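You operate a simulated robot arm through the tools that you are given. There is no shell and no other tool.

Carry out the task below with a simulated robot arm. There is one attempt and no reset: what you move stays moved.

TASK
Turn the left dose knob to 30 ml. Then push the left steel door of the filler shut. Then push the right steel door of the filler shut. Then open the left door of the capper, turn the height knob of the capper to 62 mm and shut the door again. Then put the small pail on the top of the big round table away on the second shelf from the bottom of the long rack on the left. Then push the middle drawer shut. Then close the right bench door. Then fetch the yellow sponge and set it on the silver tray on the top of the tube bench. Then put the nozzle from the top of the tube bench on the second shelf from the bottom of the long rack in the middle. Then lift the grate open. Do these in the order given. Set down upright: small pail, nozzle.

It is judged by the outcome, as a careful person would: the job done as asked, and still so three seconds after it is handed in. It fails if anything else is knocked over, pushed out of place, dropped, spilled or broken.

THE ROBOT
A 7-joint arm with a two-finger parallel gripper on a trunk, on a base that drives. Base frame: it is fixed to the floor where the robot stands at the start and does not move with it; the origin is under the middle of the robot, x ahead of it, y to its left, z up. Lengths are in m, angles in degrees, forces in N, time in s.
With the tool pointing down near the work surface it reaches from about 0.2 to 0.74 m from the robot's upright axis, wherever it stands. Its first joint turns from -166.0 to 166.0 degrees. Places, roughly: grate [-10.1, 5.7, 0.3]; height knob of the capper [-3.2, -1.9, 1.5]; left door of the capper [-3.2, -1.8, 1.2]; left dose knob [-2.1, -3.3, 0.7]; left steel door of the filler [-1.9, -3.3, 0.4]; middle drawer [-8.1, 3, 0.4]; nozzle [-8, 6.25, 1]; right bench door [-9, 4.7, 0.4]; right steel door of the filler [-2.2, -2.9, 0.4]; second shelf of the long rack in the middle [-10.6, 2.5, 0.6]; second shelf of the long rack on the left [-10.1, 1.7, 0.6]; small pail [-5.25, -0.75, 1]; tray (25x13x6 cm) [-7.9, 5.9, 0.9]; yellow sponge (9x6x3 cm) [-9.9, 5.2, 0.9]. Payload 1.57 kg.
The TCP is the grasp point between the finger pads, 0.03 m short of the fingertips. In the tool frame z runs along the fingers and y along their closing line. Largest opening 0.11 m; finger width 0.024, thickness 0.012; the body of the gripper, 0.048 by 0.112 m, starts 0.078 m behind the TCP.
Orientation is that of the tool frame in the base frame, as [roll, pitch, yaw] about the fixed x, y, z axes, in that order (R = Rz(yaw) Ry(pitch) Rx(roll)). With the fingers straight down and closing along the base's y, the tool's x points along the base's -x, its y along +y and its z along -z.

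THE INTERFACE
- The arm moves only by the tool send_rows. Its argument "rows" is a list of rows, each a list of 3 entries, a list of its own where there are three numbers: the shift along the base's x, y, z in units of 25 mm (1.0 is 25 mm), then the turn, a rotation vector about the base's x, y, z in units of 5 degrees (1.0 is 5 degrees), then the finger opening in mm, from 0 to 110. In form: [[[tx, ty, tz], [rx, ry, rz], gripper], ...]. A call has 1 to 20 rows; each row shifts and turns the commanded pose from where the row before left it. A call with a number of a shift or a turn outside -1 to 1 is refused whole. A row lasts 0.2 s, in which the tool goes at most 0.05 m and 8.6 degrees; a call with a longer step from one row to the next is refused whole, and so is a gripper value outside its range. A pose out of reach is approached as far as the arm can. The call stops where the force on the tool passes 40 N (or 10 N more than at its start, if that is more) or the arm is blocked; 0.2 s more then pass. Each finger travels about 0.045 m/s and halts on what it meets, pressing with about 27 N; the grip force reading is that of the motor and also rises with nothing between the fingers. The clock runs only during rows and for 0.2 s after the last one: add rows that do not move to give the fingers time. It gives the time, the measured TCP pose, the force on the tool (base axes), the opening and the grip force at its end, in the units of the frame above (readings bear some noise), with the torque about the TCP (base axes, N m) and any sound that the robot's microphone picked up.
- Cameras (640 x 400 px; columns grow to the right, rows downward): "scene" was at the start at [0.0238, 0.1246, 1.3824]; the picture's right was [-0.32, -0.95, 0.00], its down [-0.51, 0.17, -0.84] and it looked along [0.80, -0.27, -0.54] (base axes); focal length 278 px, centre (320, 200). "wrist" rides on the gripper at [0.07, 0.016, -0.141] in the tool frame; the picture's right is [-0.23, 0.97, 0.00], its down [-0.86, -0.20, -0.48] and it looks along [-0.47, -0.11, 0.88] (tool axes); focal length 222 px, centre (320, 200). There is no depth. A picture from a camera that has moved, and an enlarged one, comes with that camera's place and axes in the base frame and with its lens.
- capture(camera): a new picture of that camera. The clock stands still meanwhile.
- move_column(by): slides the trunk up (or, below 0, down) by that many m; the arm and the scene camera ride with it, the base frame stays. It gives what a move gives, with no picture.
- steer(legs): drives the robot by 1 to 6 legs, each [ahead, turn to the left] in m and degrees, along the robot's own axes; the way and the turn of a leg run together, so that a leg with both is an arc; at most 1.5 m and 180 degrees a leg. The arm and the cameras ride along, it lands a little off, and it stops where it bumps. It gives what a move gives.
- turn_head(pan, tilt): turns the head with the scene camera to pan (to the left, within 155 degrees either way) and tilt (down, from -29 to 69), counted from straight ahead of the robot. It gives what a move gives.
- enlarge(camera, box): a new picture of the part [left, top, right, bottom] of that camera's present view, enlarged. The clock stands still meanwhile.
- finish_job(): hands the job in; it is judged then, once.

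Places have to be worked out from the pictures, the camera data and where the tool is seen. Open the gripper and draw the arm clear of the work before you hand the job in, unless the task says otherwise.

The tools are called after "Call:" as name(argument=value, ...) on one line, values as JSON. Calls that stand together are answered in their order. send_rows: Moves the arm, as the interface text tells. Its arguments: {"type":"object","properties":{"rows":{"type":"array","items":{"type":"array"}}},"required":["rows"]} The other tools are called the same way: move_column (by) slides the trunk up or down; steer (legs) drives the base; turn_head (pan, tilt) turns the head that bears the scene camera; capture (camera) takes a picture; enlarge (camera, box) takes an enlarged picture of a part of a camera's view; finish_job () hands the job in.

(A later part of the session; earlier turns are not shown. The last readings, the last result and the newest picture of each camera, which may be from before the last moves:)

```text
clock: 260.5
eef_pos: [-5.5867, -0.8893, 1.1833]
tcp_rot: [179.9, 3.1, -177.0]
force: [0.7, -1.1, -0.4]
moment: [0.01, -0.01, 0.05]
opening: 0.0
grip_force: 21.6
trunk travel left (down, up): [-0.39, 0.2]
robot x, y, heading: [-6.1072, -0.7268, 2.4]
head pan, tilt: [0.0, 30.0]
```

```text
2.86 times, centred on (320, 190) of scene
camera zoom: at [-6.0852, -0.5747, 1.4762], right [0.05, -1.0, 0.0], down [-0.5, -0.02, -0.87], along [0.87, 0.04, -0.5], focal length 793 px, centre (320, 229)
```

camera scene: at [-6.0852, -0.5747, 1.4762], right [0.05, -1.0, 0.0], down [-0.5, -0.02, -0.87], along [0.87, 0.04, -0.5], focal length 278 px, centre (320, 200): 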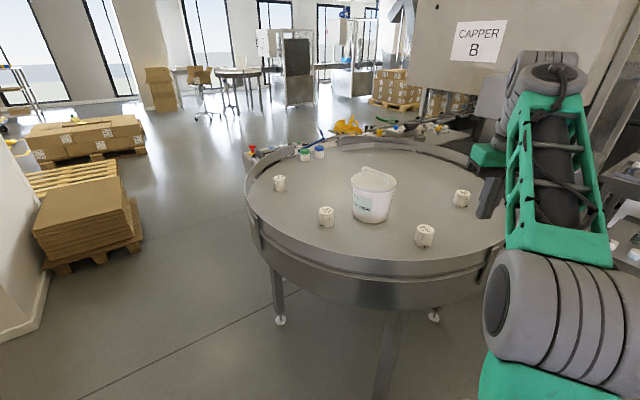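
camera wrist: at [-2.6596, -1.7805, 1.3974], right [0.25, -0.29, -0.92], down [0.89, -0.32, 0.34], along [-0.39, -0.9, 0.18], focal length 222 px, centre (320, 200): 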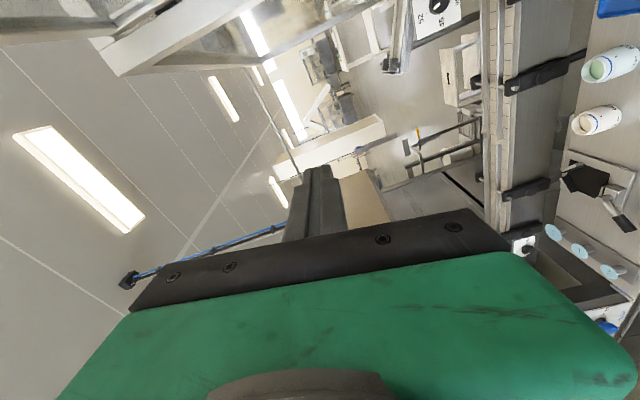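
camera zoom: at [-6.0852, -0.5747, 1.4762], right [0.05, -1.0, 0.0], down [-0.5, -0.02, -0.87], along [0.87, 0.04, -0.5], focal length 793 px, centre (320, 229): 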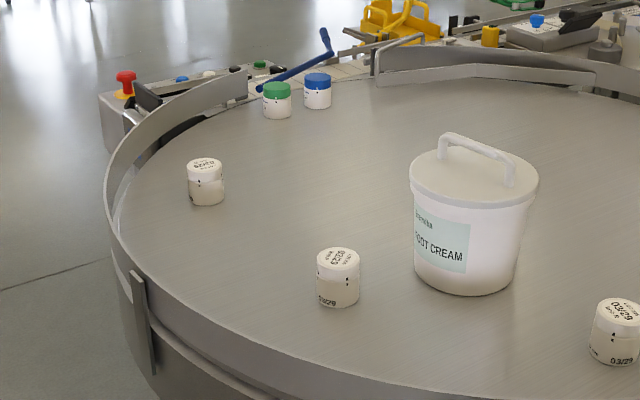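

The "FOOT CREAM" pail has a lid with a rigid carrying handle; its bar runs at about 38° and is centred near [-5.235,-0.722], z≈1.09. I drive 16 cm closer and position the open gripper above, yawed +35° to close across the bar.

Call:
steer(legs=[[0.16, 0]])

Call:
send_rows(rows=[[[0, 0, 0.3], [0, 0, 1], 60], [[0, 0.2, 0.3], [0, 0, 1], 60], [[0.2, 0.4, 0.3], [0, 0, 1], 60], [[0.3, 0.6, 0.3], [0, 0, 1], 60], [[0.5, 0.8, 0.3], [0, 0, 1], 60], [[0.5, 0.8, 0], [0, 0, 1], 60], [[0.5, 0.8, 0], [0, 0, 1], 60]])

Call:
capture(camera="scene")

Call:
capture(camera="wrist")

```text
clock: 261.9
eef_pos: [-5.4261, -0.8801, 1.183]
tcp_rot: [179.7, 3.1, -176.8]
force: [-0.4, 0.1, 0.3]
moment: [0.01, 0.01, -0.02]
opening: 0.0
grip_force: 21.0
trunk travel left (down, up): [-0.39, 0.2]
robot x, y, heading: [-5.9486, -0.7178, 2.9]
head pan, tilt: [0.0, 30.0]
```

```text
clock: 263.5
eef_pos: [-5.3868, -0.7883, 1.1874]
tcp_rot: [179.8, 3.1, -141.9]
force: [-0.9, -0.8, 0.0]
moment: [0.0, 0.01, 0.0]
opening: 0.06
grip_force: 0.0
out of reach, approached as far as the arm can: row 4, 5, 6
trunk travel left (down, up): [-0.39, 0.2]
robot x, y, heading: [-5.9448, -0.722, 3.2]
head pan, tilt: [0.0, 30.0]
```

```text
taken
camera scene: at [-5.9254, -0.567, 1.4762], right [0.05, -1.0, 0.0], down [-0.5, -0.02, -0.87], along [0.86, 0.04, -0.5], focal length 278 px, centre (320, 200)
```

scene: 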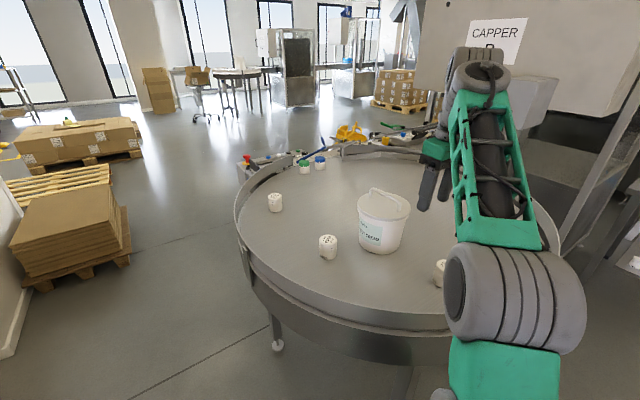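

```text
taken
camera wrist: at [-5.456, -0.8239, 1.3253], right [-0.42, 0.91, 0.02], down [0.78, 0.35, 0.52], along [0.47, 0.23, -0.85], focal length 222 px, centre (320, 200)
```

wrist: 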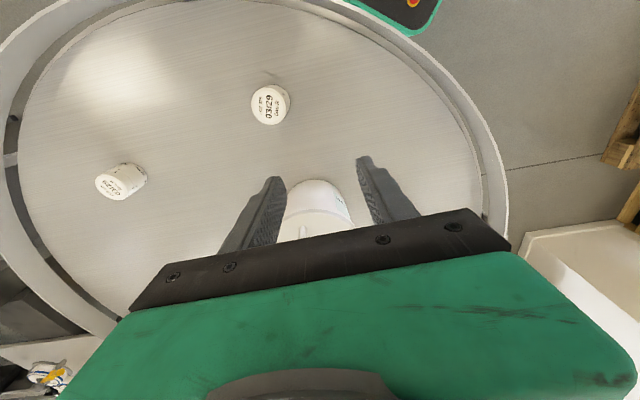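

The arm tops out at this trunk height with the tool pointing down, so I raise the trunk 15 cm, then move above the handle.

Call:
move_column(by=0.15)

Call:
send_rows(rows=[[[0.85, 0.4, -0.5], [0, 0, 0], 60], [[0.85, 0.4, -0.5], [0, 0, 0], 60], [[0.85, 0.4, -0.5], [0, 0, 0], 60], [[0.85, 0.4, -0.5], [0, 0, 0], 60], [[0.85, 0.4, -0.3], [0, 0, 0], 60], [[0.85, 0.3, -0.3], [0, 0, 0], 60]])

Call:
capture(camera="scene")

Call:
capture(camera="wrist")

```text
clock: 265.2
eef_pos: [-5.3878, -0.7877, 1.3364]
tcp_rot: [179.8, 3.1, -141.9]
force: [0.2, -0.4, -0.8]
moment: [-0.02, 0.0, 0.0]
opening: 0.0599
grip_force: 0.0
trunk travel left (down, up): [-0.54, 0.05]
robot x, y, heading: [-5.9513, -0.7222, 3.0]
head pan, tilt: [0.0, 30.0]
```

```text
clock: 266.6
eef_pos: [-5.3026, -0.7399, 1.2682]
tcp_rot: [179.9, 3.0, -141.8]
force: [-0.1, -0.1, -0.2]
moment: [0.0, 0.09, -0.01]
opening: 0.0599
grip_force: 0.0
out of reach, approached as far as the arm can: row 3, 4, 5, 6
trunk travel left (down, up): [-0.54, 0.05]
robot x, y, heading: [-5.9488, -0.7239, 2.8]
head pan, tilt: [0.0, 30.0]
```

```text
taken
camera scene: at [-5.924, -0.5669, 1.6261], right [0.05, -1.0, 0.0], down [-0.5, -0.02, -0.87], along [0.86, 0.04, -0.5], focal length 278 px, centre (320, 200)
```

scene: 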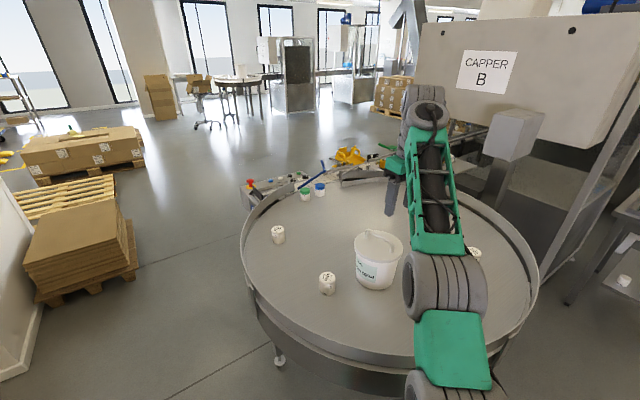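

```text
taken
camera wrist: at [-5.3708, -0.7744, 1.4062], right [-0.42, 0.91, 0.02], down [0.78, 0.35, 0.52], along [0.47, 0.23, -0.85], focal length 222 px, centre (320, 200)
```

wrist: 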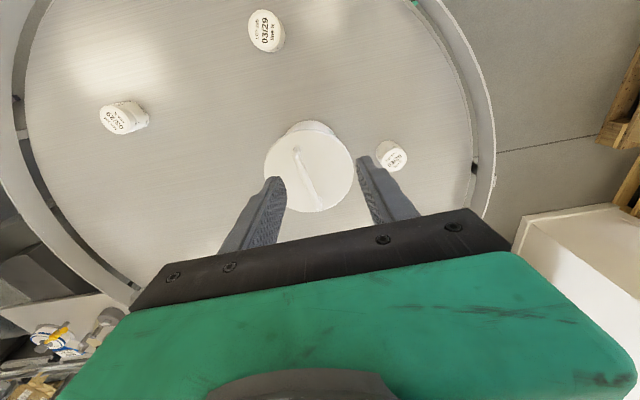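

The handle ends computed from the wrist view give a centre at ≈[-5.228,-0.721] and direction ≈42°. It's slightly beyond comfortable reach, so I drive 6 cm closer and raise the trunk the last 5 cm, then go over it.

Call:
steer(legs=[[0.06, 0]])

Call:
move_column(by=0.05)

Call:
capture(camera="wrist")

```text
clock: 267.6
eef_pos: [-5.2419, -0.7357, 1.2684]
tcp_rot: [179.7, 3.0, -141.9]
force: [0.2, 0.0, -0.7]
moment: [0.01, 0.0, 0.0]
opening: 0.0599
grip_force: 0.0
trunk travel left (down, up): [-0.54, 0.05]
robot x, y, heading: [-5.8846, -0.7182, 3.0]
head pan, tilt: [0.0, 30.0]
```

```text
clock: 268.5
eef_pos: [-5.2423, -0.7353, 1.319]
tcp_rot: [179.8, 3.0, -141.9]
force: [-0.2, 0.3, 0.1]
moment: [-0.03, 0.01, -0.03]
opening: 0.0598
grip_force: 0.1
trunk travel left (down, up): [-0.59, 0.0]
robot x, y, heading: [-5.8824, -0.7171, 3.1]
head pan, tilt: [0.0, 30.0]
```

```text
taken
camera wrist: at [-5.3115, -0.7715, 1.4568], right [-0.42, 0.91, 0.02], down [0.78, 0.35, 0.52], along [0.47, 0.23, -0.85], focal length 222 px, centre (320, 200)
```

wrist: 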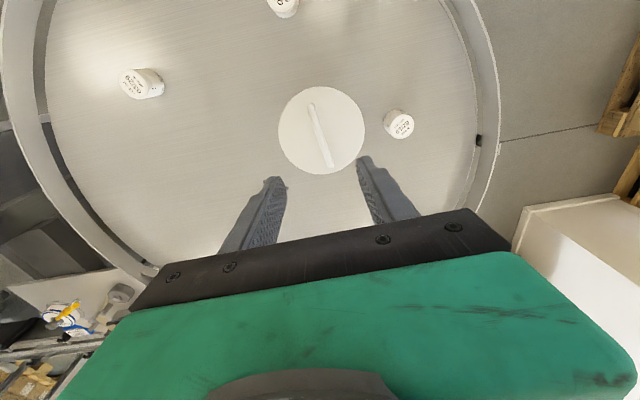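

The handle centre is ≈[-5.222,-0.722], direction 42°. I level the tool, yaw 4° more, and descend to z≈1.17 above it.

Call:
send_rows(rows=[[[0.116, 0.074, -0.851], [-0.053, 0.067, 0.114], 60], [[0.116, 0.074, -0.851], [-0.053, 0.067, 0.114], 60], [[0.116, 0.074, -0.851], [-0.053, 0.067, 0.114], 60], [[0.116, 0.074, -0.851], [-0.053, 0.067, 0.114], 60], [[0.116, 0.074, -0.851], [-0.053, 0.067, 0.114], 60], [[0.116, 0.074, -0.851], [-0.053, 0.067, 0.114], 60], [[0.116, 0.074, -0.851], [-0.053, 0.067, 0.114], 60]])

Call:
capture(camera="wrist")

Call:
enlarge(camera="scene", box=[290, 150, 470, 310])

```text
clock: 270.1
eef_pos: [-5.2235, -0.7245, 1.1701]
tcp_rot: [179.8, 0.0, -137.9]
force: [-0.3, 1.1, -0.7]
moment: [0.02, -0.01, 0.0]
opening: 0.0601
grip_force: 0.0
trunk travel left (down, up): [-0.59, 0.0]
robot x, y, heading: [-5.8879, -0.7219, 2.8]
head pan, tilt: [0.0, 30.0]
```

```text
taken
camera wrist: at [-5.2842, -0.7605, 1.3121], right [-0.48, 0.87, 0.01], down [0.77, 0.42, 0.48], along [0.41, 0.24, -0.88], focal length 222 px, centre (320, 200)
```

wrist: 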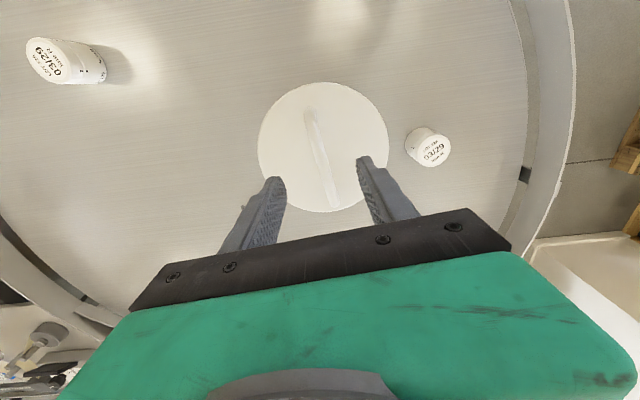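

```text
2.50 times, centred on (380, 230) of scene
camera zoom: at [-5.8648, -0.5639, 1.6762], right [0.05, -1.0, 0.0], down [-0.5, -0.03, -0.87], along [0.86, 0.04, -0.5], focal length 694 px, centre (170, 125)
```

zoom: 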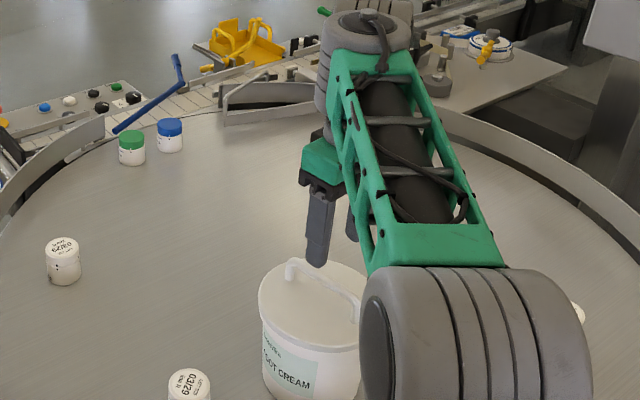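

The bar runs between the fingers as intended; bar top is at z≈1.09 and the lid ≈1.055. I descend to z≈1.093 and close on the bar.

Call:
send_rows(rows=[[[0.015, 0.04, -0.78], [0, 0, 0.075], 60], [[0.015, 0.04, -0.78], [0, 0, 0.075], 60], [[0.015, 0.04, -0.78], [0, 0, 0.075], 60], [[0.015, 0.04, -0.74], [0, 0, 0.075], 60], [[0, 0, 0], [0, 0, 0], 60]])

Call:
capture(camera="wrist")

Call:
enlarge(camera="scene", box=[290, 150, 470, 310])

```text
clock: 271.3
eef_pos: [-5.2226, -0.7187, 1.09]
tcp_rot: [179.7, 0.0, -136.5]
force: [0.5, -0.4, -0.8]
moment: [0.01, 0.02, 0.0]
opening: 0.0599
grip_force: 0.1
trunk travel left (down, up): [-0.59, 0.0]
robot x, y, heading: [-5.8862, -0.7208, 2.7]
head pan, tilt: [0.0, 30.0]
```

```text
taken
camera wrist: at [-5.2836, -0.7557, 1.2334], right [-0.51, 0.86, 0.01], down [0.76, 0.44, 0.48], along [0.41, 0.25, -0.88], focal length 222 px, centre (320, 200)
```

wrist: 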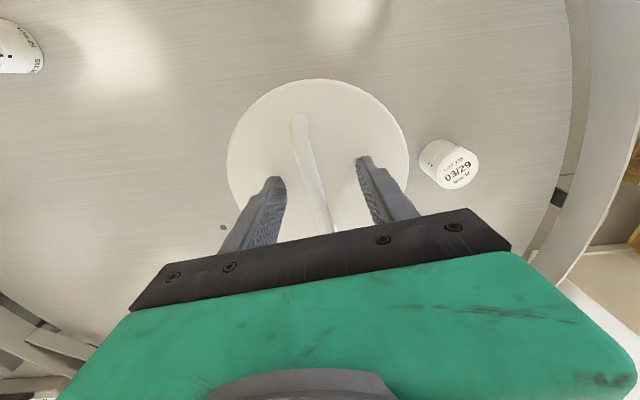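

```text
2.50 times, centred on (380, 230) of scene
camera zoom: at [-5.8651, -0.5639, 1.6762], right [0.05, -1.0, 0.0], down [-0.5, -0.02, -0.87], along [0.86, 0.04, -0.5], focal length 694 px, centre (170, 125)
```

zoom: 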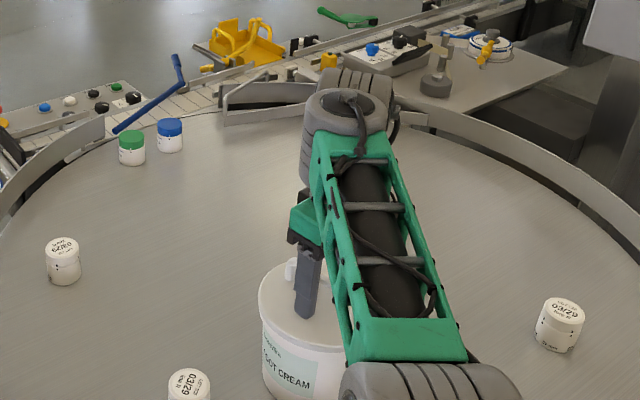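

Fingers straddle the bar. I close the gripper and check the opening.

Call:
send_rows(rows=[[[0, 0, 0], [0, 0, 0], 30], [[0, 0, 0], [0, 0, 0], 5], [[0, 0, 0], [0, 0, 0], 5], [[0, 0, 0], [0, 0, 0], 5], [[0, 0, 0], [0, 0, 0], 5]])

Call:
capture(camera="wrist")

```text
clock: 272.5
eef_pos: [-5.2244, -0.7192, 1.0917]
tcp_rot: [179.6, 0.0, -136.6]
force: [1.1, -4.7, 0.9]
moment: [-0.09, 0.06, -0.03]
opening: 0.0113
grip_force: 26.7
trunk travel left (down, up): [-0.59, 0.0]
robot x, y, heading: [-5.8891, -0.7181, 2.7]
head pan, tilt: [0.0, 30.0]
```

```text
taken
camera wrist: at [-5.2834, -0.7568, 1.2335], right [-0.51, 0.86, 0.01], down [0.76, 0.44, 0.48], along [0.41, 0.25, -0.88], focal length 222 px, centre (320, 200)
```

wrist: 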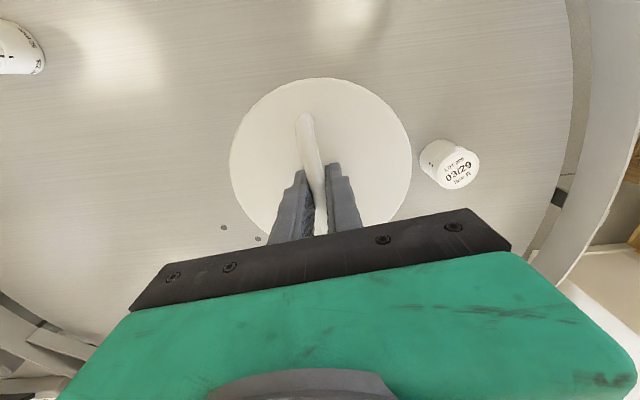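

Gripped at 11 mm on the bar. I lift the pail gently by about 10 cm and check the weight.

Call:
send_rows(rows=[[[0, 0, 0.3], [0, 0, 0], 5], [[0, 0, 0.4], [0, 0, 0], 5], [[0, 0, 0.5], [0, 0, 0], 5], [[-0.2, 0, 0.6], [0, 0, 0], 5], [[-0.4, 0, 0.6], [0, 0, 0], 5], [[-0.5, 0, 0.6], [0, 0, 0], 5], [[-0.6, 0, 0.6], [0, 0, 0], 5]])

Call:
capture(camera="scene")

Call:
capture(camera="wrist")

```text
clock: 274.1
eef_pos: [-5.2648, -0.7194, 1.1837]
tcp_rot: [179.7, 0.0, -136.3]
force: [-0.5, 0.4, -12.2]
moment: [-0.05, 0.0, -0.01]
opening: 0.0114
grip_force: 27.4
trunk travel left (down, up): [-0.59, 0.0]
robot x, y, heading: [-5.8885, -0.7173, 2.9]
head pan, tilt: [0.0, 30.0]
```

```text
taken
camera scene: at [-5.8647, -0.564, 1.6762], right [0.05, -1.0, 0.0], down [-0.5, -0.02, -0.87], along [0.86, 0.04, -0.5], focal length 278 px, centre (320, 200)
```

scene: 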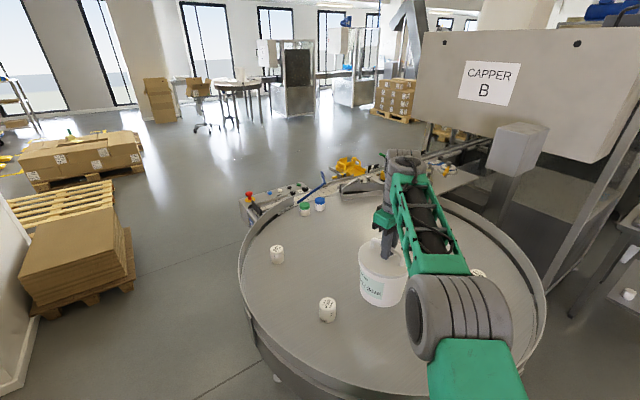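

```text
taken
camera wrist: at [-5.3234, -0.7574, 1.3256], right [-0.51, 0.86, 0.01], down [0.76, 0.44, 0.48], along [0.41, 0.25, -0.88], focal length 222 px, centre (320, 200)
```

wrist: 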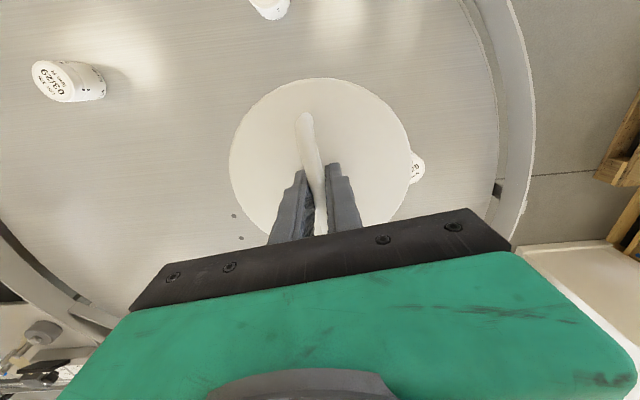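

The pail weighs about 1.25 kg and hangs level. The shelf has limited headroom, so a top-down tool won't fit; I'll turn the pail so its bar points along my heading, set it down on the table again and re-grip the bar with the tool inclined.

Call:
send_rows(rows=[[[0, 0, 0], [0, 0, -0.907], 5], [[0, 0, 0], [0, 0, -0.907], 5], [[0, 0, 0], [0, 0, -0.907], 5], [[0, 0, 0], [0, 0, -0.907], 5], [[0, 0, 0], [0, 0, -0.907], 5], [[0, 0, 0], [0, 0, -0.907], 5], [[0, 0, 0], [0, 0, -0.907], 5], [[0, 0, 0], [0, 0, -0.907], 5], [[0, 0, 0], [0, 0, -0.907], 5], [[0.2, 0, -0.6], [0, 0, 0], 5], [[0.2, 0, -0.8], [0, 0, 0], 5], [[0, 0, -0.8], [0, 0, 0], 5], [[0, 0, -0.8], [0, 0, 0], 5], [[0, 0, -0.4], [0, 0, 0], 5], [[0, 0, -0.15], [0, 0, 0], 5]])

Call:
capture(camera="scene")

Call:
capture(camera="wrist")

```text
clock: 277.3
eef_pos: [-5.2523, -0.718, 1.0931]
tcp_rot: [179.8, -0.1, -177.2]
force: [0.0, 0.1, -11.7]
moment: [0.0, 0.04, -0.01]
opening: 0.0119
grip_force: 27.0
trunk travel left (down, up): [-0.59, 0.0]
robot x, y, heading: [-5.8849, -0.718, 3.0]
head pan, tilt: [0.0, 30.0]
```

```text
taken
camera scene: at [-5.8637, -0.5639, 1.6761], right [0.05, -1.0, 0.0], down [-0.5, -0.03, -0.87], along [0.86, 0.04, -0.5], focal length 278 px, centre (320, 200)
```

scene: 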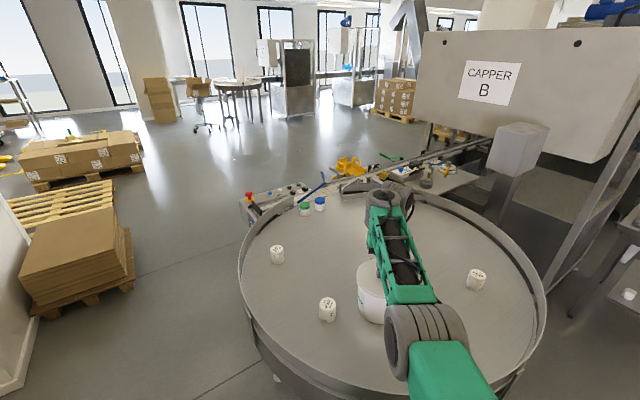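

```text
taken
camera wrist: at [-5.3211, -0.7069, 1.235], right [0.18, 0.98, 0.0], down [0.86, -0.16, 0.48], along [0.47, -0.08, -0.88], focal length 222 px, centre (320, 200)
```

wrist: 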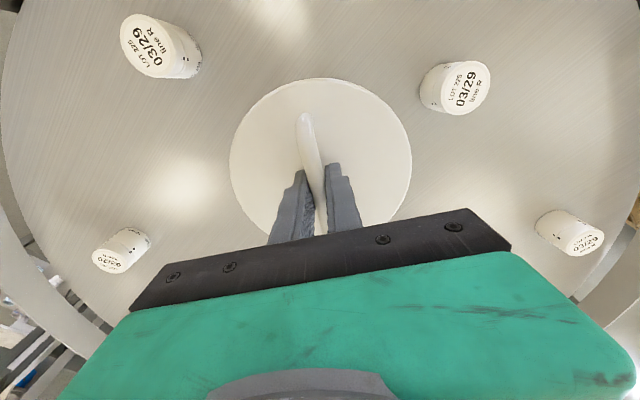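

Still hanging (11.7 N). I lower in small steps until the table takes the weight.

Call:
send_rows(rows=[[[0, 0, -0.12], [0, 0, 0], 5], [[0, 0, -0.12], [0, 0, 0], 5], [[0, 0, 0], [0, 0, 0], 5]])

```text
clock: 278.1
eef_pos: [-5.2514, -0.7189, 1.0916]
tcp_rot: [179.7, 0.5, -177.4]
force: [7.5, -3.0, 19.8]
moment: [-0.04, 0.43, 0.05]
opening: 0.0118
grip_force: 27.0
trunk travel left (down, up): [-0.59, 0.0]
robot x, y, heading: [-5.8876, -0.719, 2.9]
head pan, tilt: [0.0, 30.0]
```

The table now carries it. I relieve the downward push, open to 26 mm and pitch the tool 60° up around the bar.

Call:
send_rows(rows=[[[0, 0, 0.14], [0, 0, 0], 5], [[0, 0, 0], [0, 0, 0], 15], [[0, 0, 0], [0, 0, 0], 26], [[0, 0, 0], [0, 0, 0], 26], [[0, 0, 0], [0.0506, -0.9987, 0], 26], [[0, 0, 0], [0.0506, -0.9987, 0], 26], [[0, 0, 0], [0.0506, -0.9987, 0], 26], [[0, 0, 0], [0.0506, -0.9987, 0], 26], [[0, 0, 0], [0.0506, -0.9987, 0], 26], [[0, 0, 0], [0.0506, -0.9987, 0], 26]])

Call:
capture(camera="wrist")

Call:
enlarge(camera="scene", box=[300, 170, 500, 340])

```text
clock: 280.3
eef_pos: [-5.1491, -0.7211, 1.1627]
tcp_rot: [179.6, 24.9, -177.2]
force: [-0.2, -0.5, -0.2]
moment: [0.01, -0.02, 0.02]
opening: 0.026
grip_force: 0.0
out of reach, approached as far as the arm can: row 5, 6, 7, 8, 9, 10
trunk travel left (down, up): [-0.59, 0.0]
robot x, y, heading: [-5.8901, -0.7182, 2.6]
head pan, tilt: [0.0, 30.0]
```

```text
taken
camera wrist: at [-5.2711, -0.7119, 1.2628], right [0.16, 0.98, 0.1], down [0.58, -0.18, 0.79], along [0.8, -0.06, -0.6], focal length 222 px, centre (320, 200)
```

wrist: 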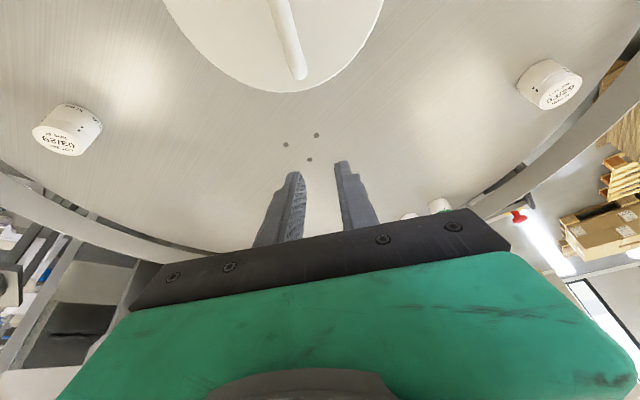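

```text
2.35 times, centred on (400, 255) of scene
camera zoom: at [-5.8649, -0.5639, 1.6762], right [0.05, -1.0, 0.0], down [-0.5, -0.03, -0.87], along [0.86, 0.04, -0.5], focal length 653 px, centre (132, 71)
```

zoom: 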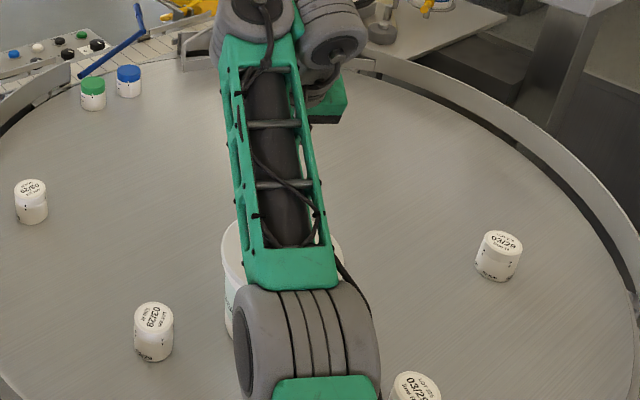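

The arm drifted forward and up off the bar instead of pitching in place (limit), without touching the pail. I check the pail and test how the arm responds to moving back.

Call:
send_rows(rows=[[[0, 0, 0.8], [0, 0, 0], 26], [[0, 0, 0.8], [0, 0, 0], 26], [[0, 0, 0.8], [0, 0, 0], 26], [[-0.8, 0, 0.4], [0, 0, 0], 26], [[-0.8, 0, 0], [0, 0, 0], 26], [[-0.8, 0, 0], [0, 0, 0], 26]])

Call:
capture(camera="scene")

Call:
capture(camera="wrist")

```text
clock: 281.7
eef_pos: [-5.1718, -0.7221, 1.2433]
tcp_rot: [179.6, 24.8, -177.4]
force: [0.3, -0.2, 0.0]
moment: [-0.02, -0.02, 0.01]
opening: 0.0259
grip_force: 0.0
out of reach, approached as far as the arm can: row 5, 6
trunk travel left (down, up): [-0.59, 0.0]
robot x, y, heading: [-5.8883, -0.72, 2.5]
head pan, tilt: [0.0, 30.0]
```

```text
taken
camera scene: at [-5.8647, -0.5639, 1.6762], right [0.05, -1.0, 0.0], down [-0.5, -0.03, -0.87], along [0.86, 0.04, -0.5], focal length 278 px, centre (320, 200)
```

scene: 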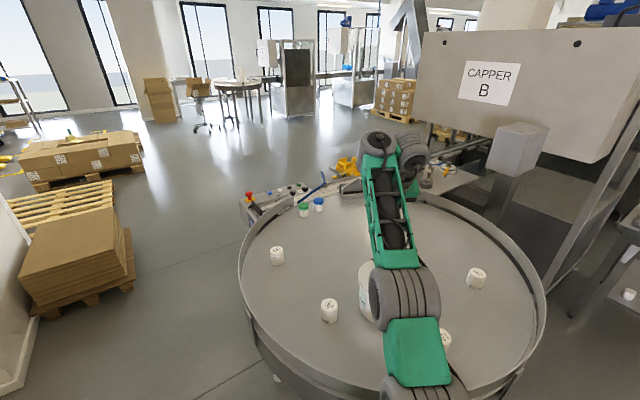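

```text
taken
camera wrist: at [-5.2927, -0.7135, 1.3434], right [0.16, 0.98, 0.1], down [0.59, -0.18, 0.79], along [0.8, -0.06, -0.6], focal length 222 px, centre (320, 200)
```

wrist: 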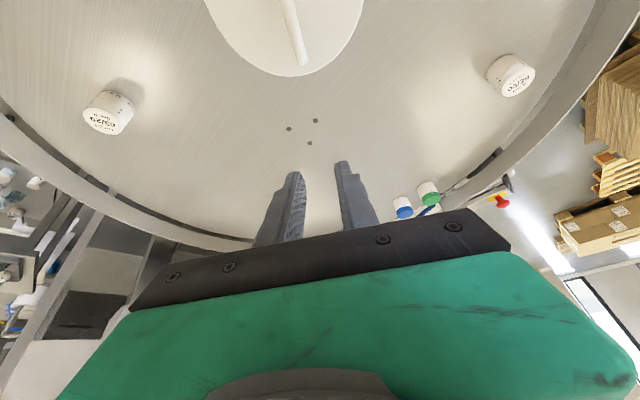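

The pail is undisturbed. The arm can't pitch up this close in this elbow posture, so I return to tool-down, retract towards the robot's right side like the start pose, and back the base up.

Call:
send_rows(rows=[[[0, 0, 0.3], [-0.0506, 0.9987, 0], 26], [[0, 0, 0.3], [-0.0506, 0.9987, 0], 26], [[0, 0, 0.3], [-0.0506, 0.9987, 0], 26], [[0, 0, 0.2], [-0.0506, 0.9987, 0], 26], [[0, 0, 0], [-0.0506, 0.9987, 0], 26], [[0, 0, 0], [-0.0506, 0.9987, 0], 26]])

Call:
send_rows(rows=[[[-0.8, -0.8, 0], [0, 0, 0], 26], [[-0.8, -0.8, 0], [0, 0, 0], 26], [[-0.6, -0.8, 0], [0, 0, 0], 26], [[-0.6, -0.8, 0], [0, 0, 0], 26], [[-0.4, -0.8, 0], [0, 0, 0], 26], [[-0.4, -0.8, 0], [0, 0, 0], 26], [[-0.4, -0.6, 0], [0, 0, 0], 26], [[-0.4, -0.6, 0], [0, 0, 0], 26]])

Call:
capture(camera="scene")

```text
clock: 283.2
eef_pos: [-5.2274, -0.724, 1.245]
tcp_rot: [179.7, -4.0, -177.2]
force: [19.9, 0.8, -29.3]
moment: [-0.1, 1.31, -0.05]
opening: 0.0261
grip_force: 0.1
out of reach, approached as far as the arm can: row 3, 4, 5, 6
trunk travel left (down, up): [-0.59, 0.0]
robot x, y, heading: [-5.8888, -0.7175, 3.0]
head pan, tilt: [0.0, 30.0]
stopped in row 6: the force on the tool passed its limit at 117 N (the readings are from after the stop); the commanded pose is now the measured one
```

```text
clock: 285.0
eef_pos: [-5.3369, -0.8745, 1.2409]
tcp_rot: [179.6, -4.3, -177.2]
force: [-0.4, -0.8, 0.1]
moment: [0.01, -0.01, -0.03]
opening: 0.0257
grip_force: 0.0
trunk travel left (down, up): [-0.59, 0.0]
robot x, y, heading: [-5.889, -0.7175, 2.8]
head pan, tilt: [0.0, 30.0]
```

```text
taken
camera scene: at [-5.8653, -0.5643, 1.6762], right [0.05, -1.0, 0.0], down [-0.5, -0.02, -0.87], along [0.86, 0.04, -0.5], focal length 278 px, centre (320, 200)
```

scene: 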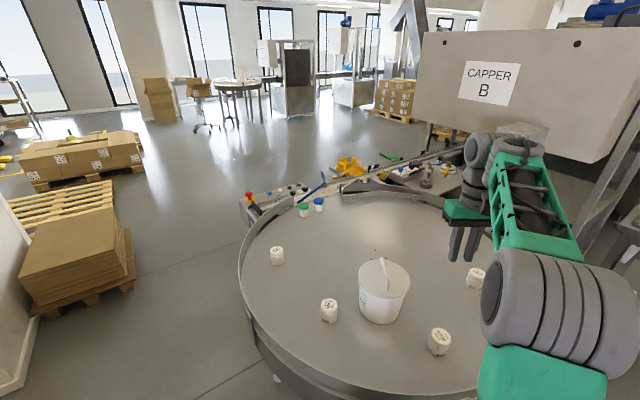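

The pail is still upright in place with its bar pointing at me. I back the base 14 cm, bring the tool to the start-like pose (forward 0.47, right 0.18, z≈1.19), and then pitch up 60° while moving in front.

Call:
steer(legs=[[-0.14, 0]])

Call:
send_rows(rows=[[[-0.8, -0.2, -0.5], [0.0, -0.2, 0], 40], [[-0.8, -0.2, -0.5], [0.0, -0.2, 0], 40], [[-0.8, -0.2, -0.5], [0.0, -0.2, 0], 40], [[-0.8, -0.2, -0.5], [0, -0.2, 0], 40], [[0, 0, 0], [0, 0, 0], 40]])

```text
clock: 286.4
eef_pos: [-5.4805, -0.8801, 1.2434]
tcp_rot: [179.7, -4.2, -177.1]
force: [0.3, -0.6, 0.2]
moment: [0.01, -0.05, 0.04]
opening: 0.026
grip_force: 0.1
trunk travel left (down, up): [-0.59, 0.0]
robot x, y, heading: [-6.0297, -0.7258, 3.1]
head pan, tilt: [0.0, 30.0]
```

```text
clock: 287.6
eef_pos: [-5.5587, -0.9001, 1.1926]
tcp_rot: [179.9, -0.3, -177.2]
force: [0.0, -0.2, 0.9]
moment: [0.04, -0.04, -0.02]
opening: 0.0401
grip_force: 0.1
trunk travel left (down, up): [-0.59, 0.0]
robot x, y, heading: [-6.0271, -0.7264, 3.2]
head pan, tilt: [0.0, 30.0]
```

Now I pitch the tool up 60° while moving to a point 10 cm behind the bar along the tool axis.

Call:
send_rows(rows=[[[0.736, 0.591, -0.1], [0.0558, -0.9984, 0], 40], [[0.736, 0.591, -0.1], [0.0558, -0.9984, 0], 40], [[0.736, 0.591, -0.1], [0.0558, -0.9984, 0], 40], [[0.736, 0.591, -0.1], [0.0558, -0.9984, 0], 40], [[0.736, 0.591, -0.1], [0.0558, -0.9984, 0], 40], [[0.736, 0.591, -0.1], [0.0558, -0.9984, 0], 40]])

Call:
send_rows(rows=[[[0.736, 0.591, -0.1], [0.0558, -0.9984, 0], 40], [[0.736, 0.591, -0.1], [0.0558, -0.9984, 0], 40], [[0.736, 0.591, -0.1], [0.0558, -0.9984, 0], 40], [[0.736, 0.591, -0.1], [0.0558, -0.9984, 0], 40], [[0.736, 0.591, -0.1], [0.0558, -0.9984, 0], 40], [[0.736, 0.591, -0.1], [0.0558, -0.9984, 0], 40]])

Call:
capture(camera="wrist")

Call:
capture(camera="scene")

```text
clock: 289.0
eef_pos: [-5.4486, -0.8124, 1.1778]
tcp_rot: [179.9, 29.8, -177.1]
force: [-0.3, 0.2, 0.2]
moment: [0.02, -0.01, 0.02]
opening: 0.0401
grip_force: 0.0
trunk travel left (down, up): [-0.59, 0.0]
robot x, y, heading: [-6.0292, -0.7277, 3.3]
head pan, tilt: [0.0, 30.0]
```

```text
clock: 290.4
eef_pos: [-5.3388, -0.7246, 1.1625]
tcp_rot: [179.5, 59.8, -177.4]
force: [1.2, 0.5, -0.8]
moment: [0.0, 0.0, 0.01]
opening: 0.0404
grip_force: 0.1
trunk travel left (down, up): [-0.59, 0.0]
robot x, y, heading: [-6.025, -0.7243, 2.9]
head pan, tilt: [0.0, 30.0]
```

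```text
taken
camera wrist: at [-5.4938, -0.7171, 1.1745], right [0.06, 0.98, 0.2], down [0.03, -0.2, 0.98], along [1.0, -0.05, -0.04], focal length 222 px, centre (320, 200)
```

wrist: 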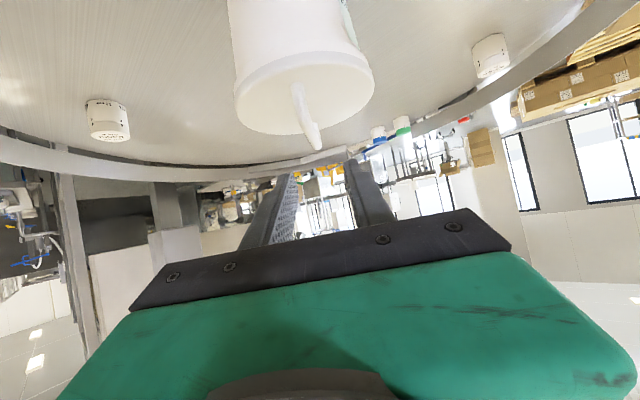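

```text
taken
camera scene: at [-6.0074, -0.571, 1.6762], right [0.05, -1.0, 0.0], down [-0.5, -0.03, -0.87], along [0.86, 0.04, -0.5], focal length 278 px, centre (320, 200)
```

scene: 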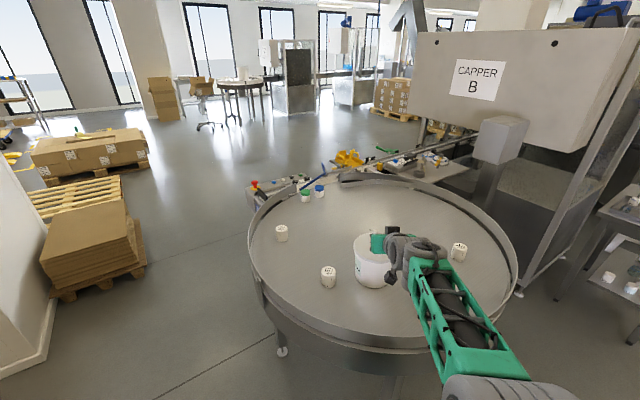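

Pitched to 60° nicely; the bar lies along y≈-0.726 at z≈1.09, laterally centred. I advance down the tool axis onto the bar.

Call:
send_rows(rows=[[[0, -0.05, -0.6], [0, 0, 0], 40], [[0.873, 0, -0.525], [0, 0, 0], 40], [[0.873, 0, -0.525], [0, 0, 0], 40], [[0.873, 0, -0.525], [0, 0, 0], 40]])

Call:
capture(camera="wrist")

Call:
enlarge(camera="scene", box=[320, 200, 480, 320])

```text
clock: 291.4
eef_pos: [-5.2715, -0.7233, 1.1078]
tcp_rot: [179.4, 59.7, -177.4]
force: [0.2, -0.3, 0.4]
moment: [0.01, 0.01, -0.01]
opening: 0.0399
grip_force: 0.1
trunk travel left (down, up): [-0.59, 0.0]
robot x, y, heading: [-6.0301, -0.7262, 2.9]
head pan, tilt: [0.0, 30.0]
```

```text
taken
camera wrist: at [-5.4279, -0.7158, 1.119], right [0.06, 0.98, 0.2], down [0.03, -0.2, 0.98], along [1.0, -0.05, -0.04], focal length 222 px, centre (320, 200)
```

wrist: 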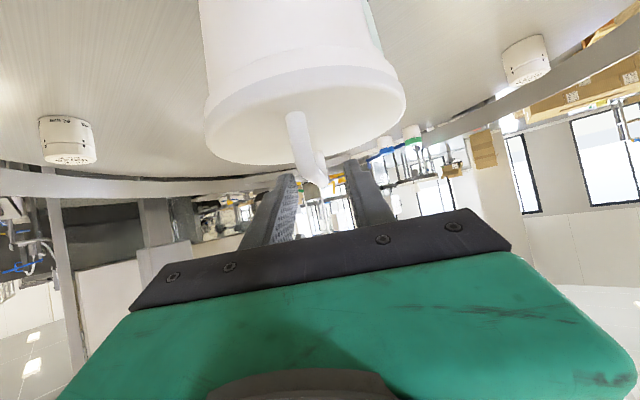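

```text
3.33 times, centred on (400, 260) of scene
camera zoom: at [-6.0071, -0.5712, 1.6762], right [0.05, -1.0, 0.0], down [-0.5, -0.03, -0.87], along [0.86, 0.04, -0.5], focal length 926 px, centre (53, 0)
```

zoom: 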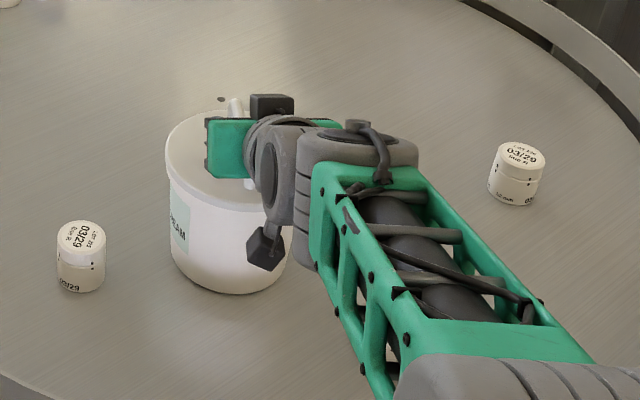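

The bar runs between the fingers. I make the final 2 cm move and close.

Call:
send_rows(rows=[[[0.8, -0.1, -0.48], [0, 0, 0], 40], [[0, 0, 0], [0, 0, 0], 25], [[0, 0, 0], [0, 0, 0], 5], [[0, 0, 0], [0, 0, 0], 5], [[0, 0, 0], [0, 0, 0], 5]])

Call:
capture(camera="wrist")

```text
clock: 292.6
eef_pos: [-5.253, -0.7251, 1.0944]
tcp_rot: [179.4, 59.7, -177.2]
force: [1.7, 3.9, 1.4]
moment: [0.03, -0.17, 0.06]
opening: 0.0117
grip_force: 27.2
trunk travel left (down, up): [-0.59, 0.0]
robot x, y, heading: [-6.0323, -0.7245, 3.1]
head pan, tilt: [0.0, 30.0]
```

```text
taken
camera wrist: at [-5.4086, -0.718, 1.1064], right [0.06, 0.98, 0.2], down [0.03, -0.2, 0.98], along [1.0, -0.05, -0.04], focal length 222 px, centre (320, 200)
```

wrist: 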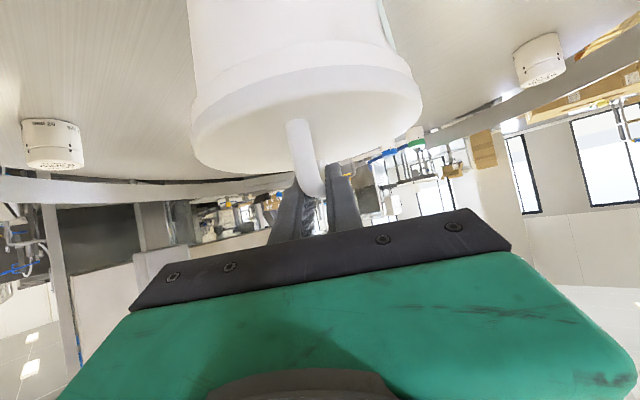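

Gripped at 11.7 mm with the inclined tool. I lift slowly and watch that the pail stays level.

Call:
send_rows(rows=[[[0, 0, 0.3], [0, 0, 0], 5], [[0, 0, 0.4], [0, 0, 0], 5], [[0, 0, 0.5], [0, 0, 0], 5], [[0, 0, 0.5], [0, 0, 0], 5], [[0, 0, 0.6], [0, 0, 0], 5], [[0, 0, 0.6], [0, 0, 0], 5]])

Call:
capture(camera="wrist")

Call:
capture(camera="scene")

```text
clock: 294.0
eef_pos: [-5.2542, -0.7267, 1.1675]
tcp_rot: [179.3, 59.5, -177.5]
force: [-0.9, 0.3, -12.5]
moment: [0.04, 0.04, -0.02]
opening: 0.0116
grip_force: 27.0
trunk travel left (down, up): [-0.59, 0.0]
robot x, y, heading: [-6.0294, -0.7261, 2.8]
head pan, tilt: [0.0, 30.0]
```

```text
taken
camera wrist: at [-5.4106, -0.7193, 1.1801], right [0.06, 0.98, 0.2], down [0.03, -0.2, 0.98], along [1.0, -0.05, -0.04], focal length 222 px, centre (320, 200)
```

wrist: 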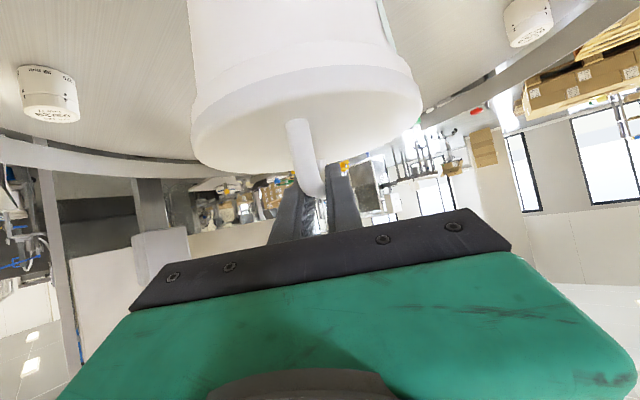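

```text
taken
camera scene: at [-6.0066, -0.5711, 1.6762], right [0.05, -1.0, 0.0], down [-0.5, -0.03, -0.87], along [0.86, 0.04, -0.5], focal length 278 px, centre (320, 200)
```

scene: 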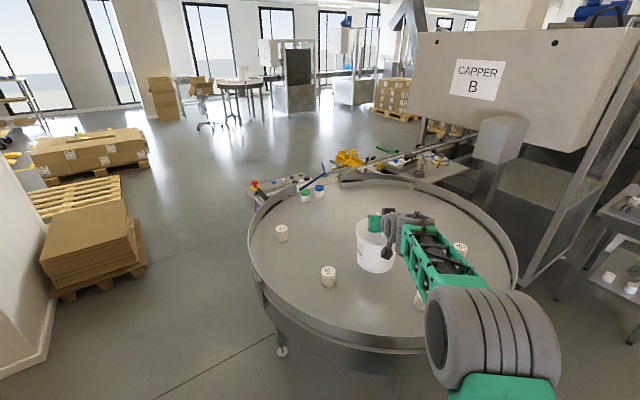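

The pail hangs level (12.5 N, no torque). I raise it a bit more, back away from the table, and look towards the racks.

Call:
send_rows(rows=[[[0, 0, 0.6], [0, 0, 0], 5], [[0, 0, 0.6], [0, 0, 0], 5]])

Call:
steer(legs=[[-0.6, 0]])

Call:
turn_head(pan=150, tilt=12)

Call:
capture(camera="scene")

```text
clock: 294.6
eef_pos: [-5.253, -0.7266, 1.1998]
tcp_rot: [179.3, 59.7, -177.4]
force: [-0.2, 0.3, -12.1]
moment: [0.0, 0.07, 0.01]
opening: 0.0118
grip_force: 26.8
trunk travel left (down, up): [-0.59, 0.0]
robot x, y, heading: [-6.0291, -0.7239, 3.0]
head pan, tilt: [0.0, 30.0]
```

```text
clock: 298.0
eef_pos: [-5.8515, -0.7617, 1.2002]
tcp_rot: [179.5, 59.6, -178.0]
force: [0.2, 0.6, -11.3]
moment: [-0.02, 0.04, 0.03]
opening: 0.012
grip_force: 26.6
trunk travel left (down, up): [-0.59, 0.0]
robot x, y, heading: [-6.6271, -0.7531, 2.4]
head pan, tilt: [0.0, 30.0]
```

```text
clock: 300.3
eef_pos: [-5.8512, -0.7618, 1.1991]
tcp_rot: [179.4, 59.5, -178.0]
force: [0.3, 0.2, -11.7]
moment: [-0.02, 0.04, -0.04]
opening: 0.0119
grip_force: 27.3
trunk travel left (down, up): [-0.59, 0.0]
robot x, y, heading: [-6.6268, -0.7514, 2.5]
head pan, tilt: [150.0, 12.0]
```

```text
taken
camera scene: at [-6.7769, -0.56, 1.7054], right [0.46, 0.89, 0.0], down [0.18, -0.1, -0.98], along [-0.87, 0.45, -0.21], focal length 278 px, centre (320, 200)
```

scene: 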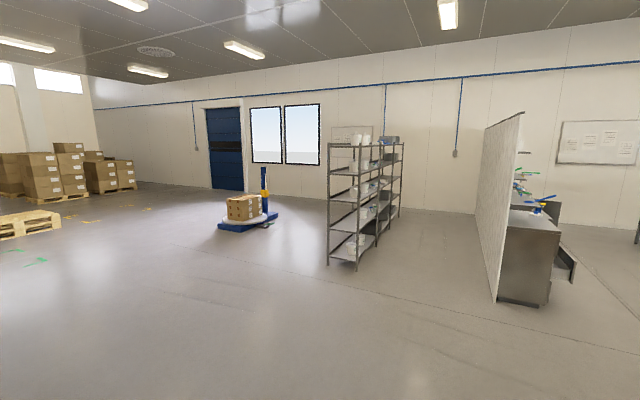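

I zoom into the racks to see their layout and shelf heights.

Call:
enlarge(camera="scene", box=[310, 120, 430, 280])

Call:
turn_head(pan=110, tilt=12)

Call:
capture(camera="scene")

```text
2.50 times, centred on (370, 200) of scene
camera zoom: at [-6.7769, -0.56, 1.7054], right [0.46, 0.89, 0.0], down [0.18, -0.1, -0.98], along [-0.87, 0.45, -0.21], focal length 694 px, centre (195, 200)
```

zoom: 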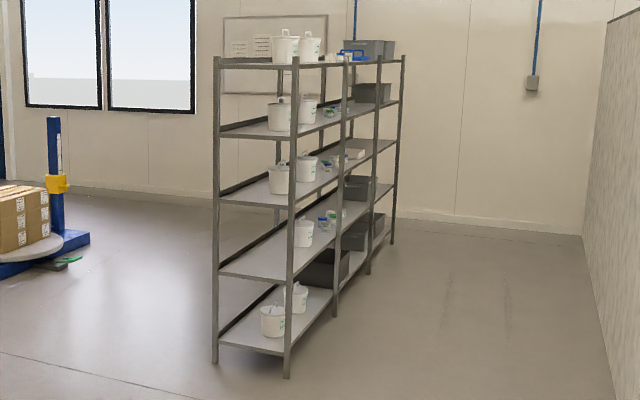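

```text
clock: 301.4
eef_pos: [-5.8515, -0.7619, 1.1981]
tcp_rot: [179.3, 59.5, -177.9]
force: [-0.1, -0.6, -12.1]
moment: [-0.01, 0.06, 0.02]
opening: 0.012
grip_force: 26.9
trunk travel left (down, up): [-0.59, 0.0]
robot x, y, heading: [-6.6267, -0.7515, 2.4]
head pan, tilt: [110.0, 12.0]
```

```text
taken
camera scene: at [-6.7299, -0.5171, 1.7054], right [0.92, 0.38, 0.0], down [0.08, -0.19, -0.98], along [-0.37, 0.9, -0.21], focal length 278 px, centre (320, 200)
```

scene: 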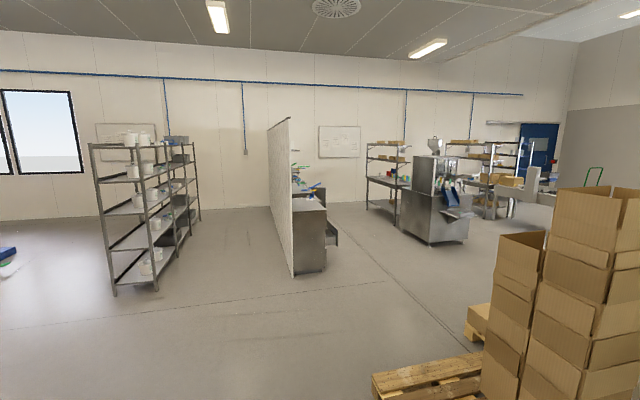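

The racks stand in a line facing an aisle: the left rack spans front posts ≈[-9.6,1.47] to [-10.2,2.27], depth 0.43. I turn towards the aisle and drive most of the way with the pail.

Call:
steer(legs=[[0, 128], [1.4, 0], [1.4, 0]])

Call:
turn_head(pan=20, tilt=20)

Call:
capture(camera="scene")

```text
clock: 320.0
eef_pos: [-9.1119, 1.7269, 1.1987]
tcp_rot: [179.4, 59.4, -43.4]
force: [0.6, 0.2, -11.9]
moment: [-0.07, -0.04, 0.01]
opening: 0.012
grip_force: 26.9
trunk travel left (down, up): [-0.59, 0.0]
robot x, y, heading: [-8.5673, 1.171, 137.3]
head pan, tilt: [110.0, 12.0]
```

```text
clock: 321.7
eef_pos: [-9.1109, 1.7274, 1.1987]
tcp_rot: [179.4, 59.5, -43.5]
force: [-0.3, 0.1, -12.8]
moment: [-0.02, -0.07, -0.01]
opening: 0.0117
grip_force: 27.4
trunk travel left (down, up): [-0.59, 0.0]
robot x, y, heading: [-8.5698, 1.17, 137.2]
head pan, tilt: [20.0, 20.0]
```

```text
taken
camera scene: at [-8.7206, 1.0506, 1.6922], right [0.39, 0.92, 0.0], down [0.32, -0.13, -0.94], along [-0.86, 0.37, -0.34], focal length 278 px, centre (320, 200)
```

scene: 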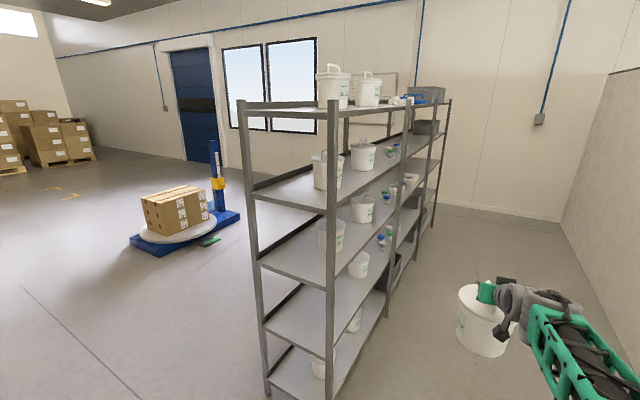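

I'm near the aisle entrance. I continue to a spot ~1.05 m in front of the left rack and turn to face it (with room for the held pail to swing).

Call:
steer(legs=[[0, -27], [1.39, 0], [0, 105]])

Call:
turn_head(pan=0, tilt=25)

Call:
capture(camera="scene")

```text
clock: 334.3
eef_pos: [-9.7085, 2.0797, 1.1986]
tcp_rot: [179.3, 59.5, 33.1]
force: [0.3, -0.6, -11.4]
moment: [0.0, -0.05, 0.0]
opening: 0.0118
grip_force: 26.9
trunk travel left (down, up): [-0.59, 0.0]
robot x, y, heading: [-9.0395, 2.4741, -146.6]
head pan, tilt: [20.0, 20.0]
```

```text
clock: 335.1
eef_pos: [-9.709, 2.0799, 1.1986]
tcp_rot: [179.3, 59.5, 32.9]
force: [-0.4, 0.0, -11.8]
moment: [0.02, -0.11, 0.0]
opening: 0.012
grip_force: 27.0
trunk travel left (down, up): [-0.59, 0.0]
robot x, y, heading: [-9.0438, 2.4746, -146.1]
head pan, tilt: [0.0, 25.0]
```

```text
taken
camera scene: at [-8.9834, 2.3244, 1.6841], right [-0.55, 0.83, 0.0], down [0.35, 0.23, -0.91], along [-0.76, -0.5, -0.42], focal length 278 px, centre (320, 200)
```

scene: 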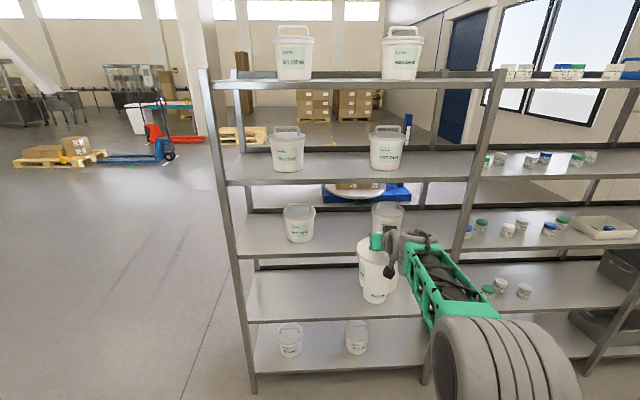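

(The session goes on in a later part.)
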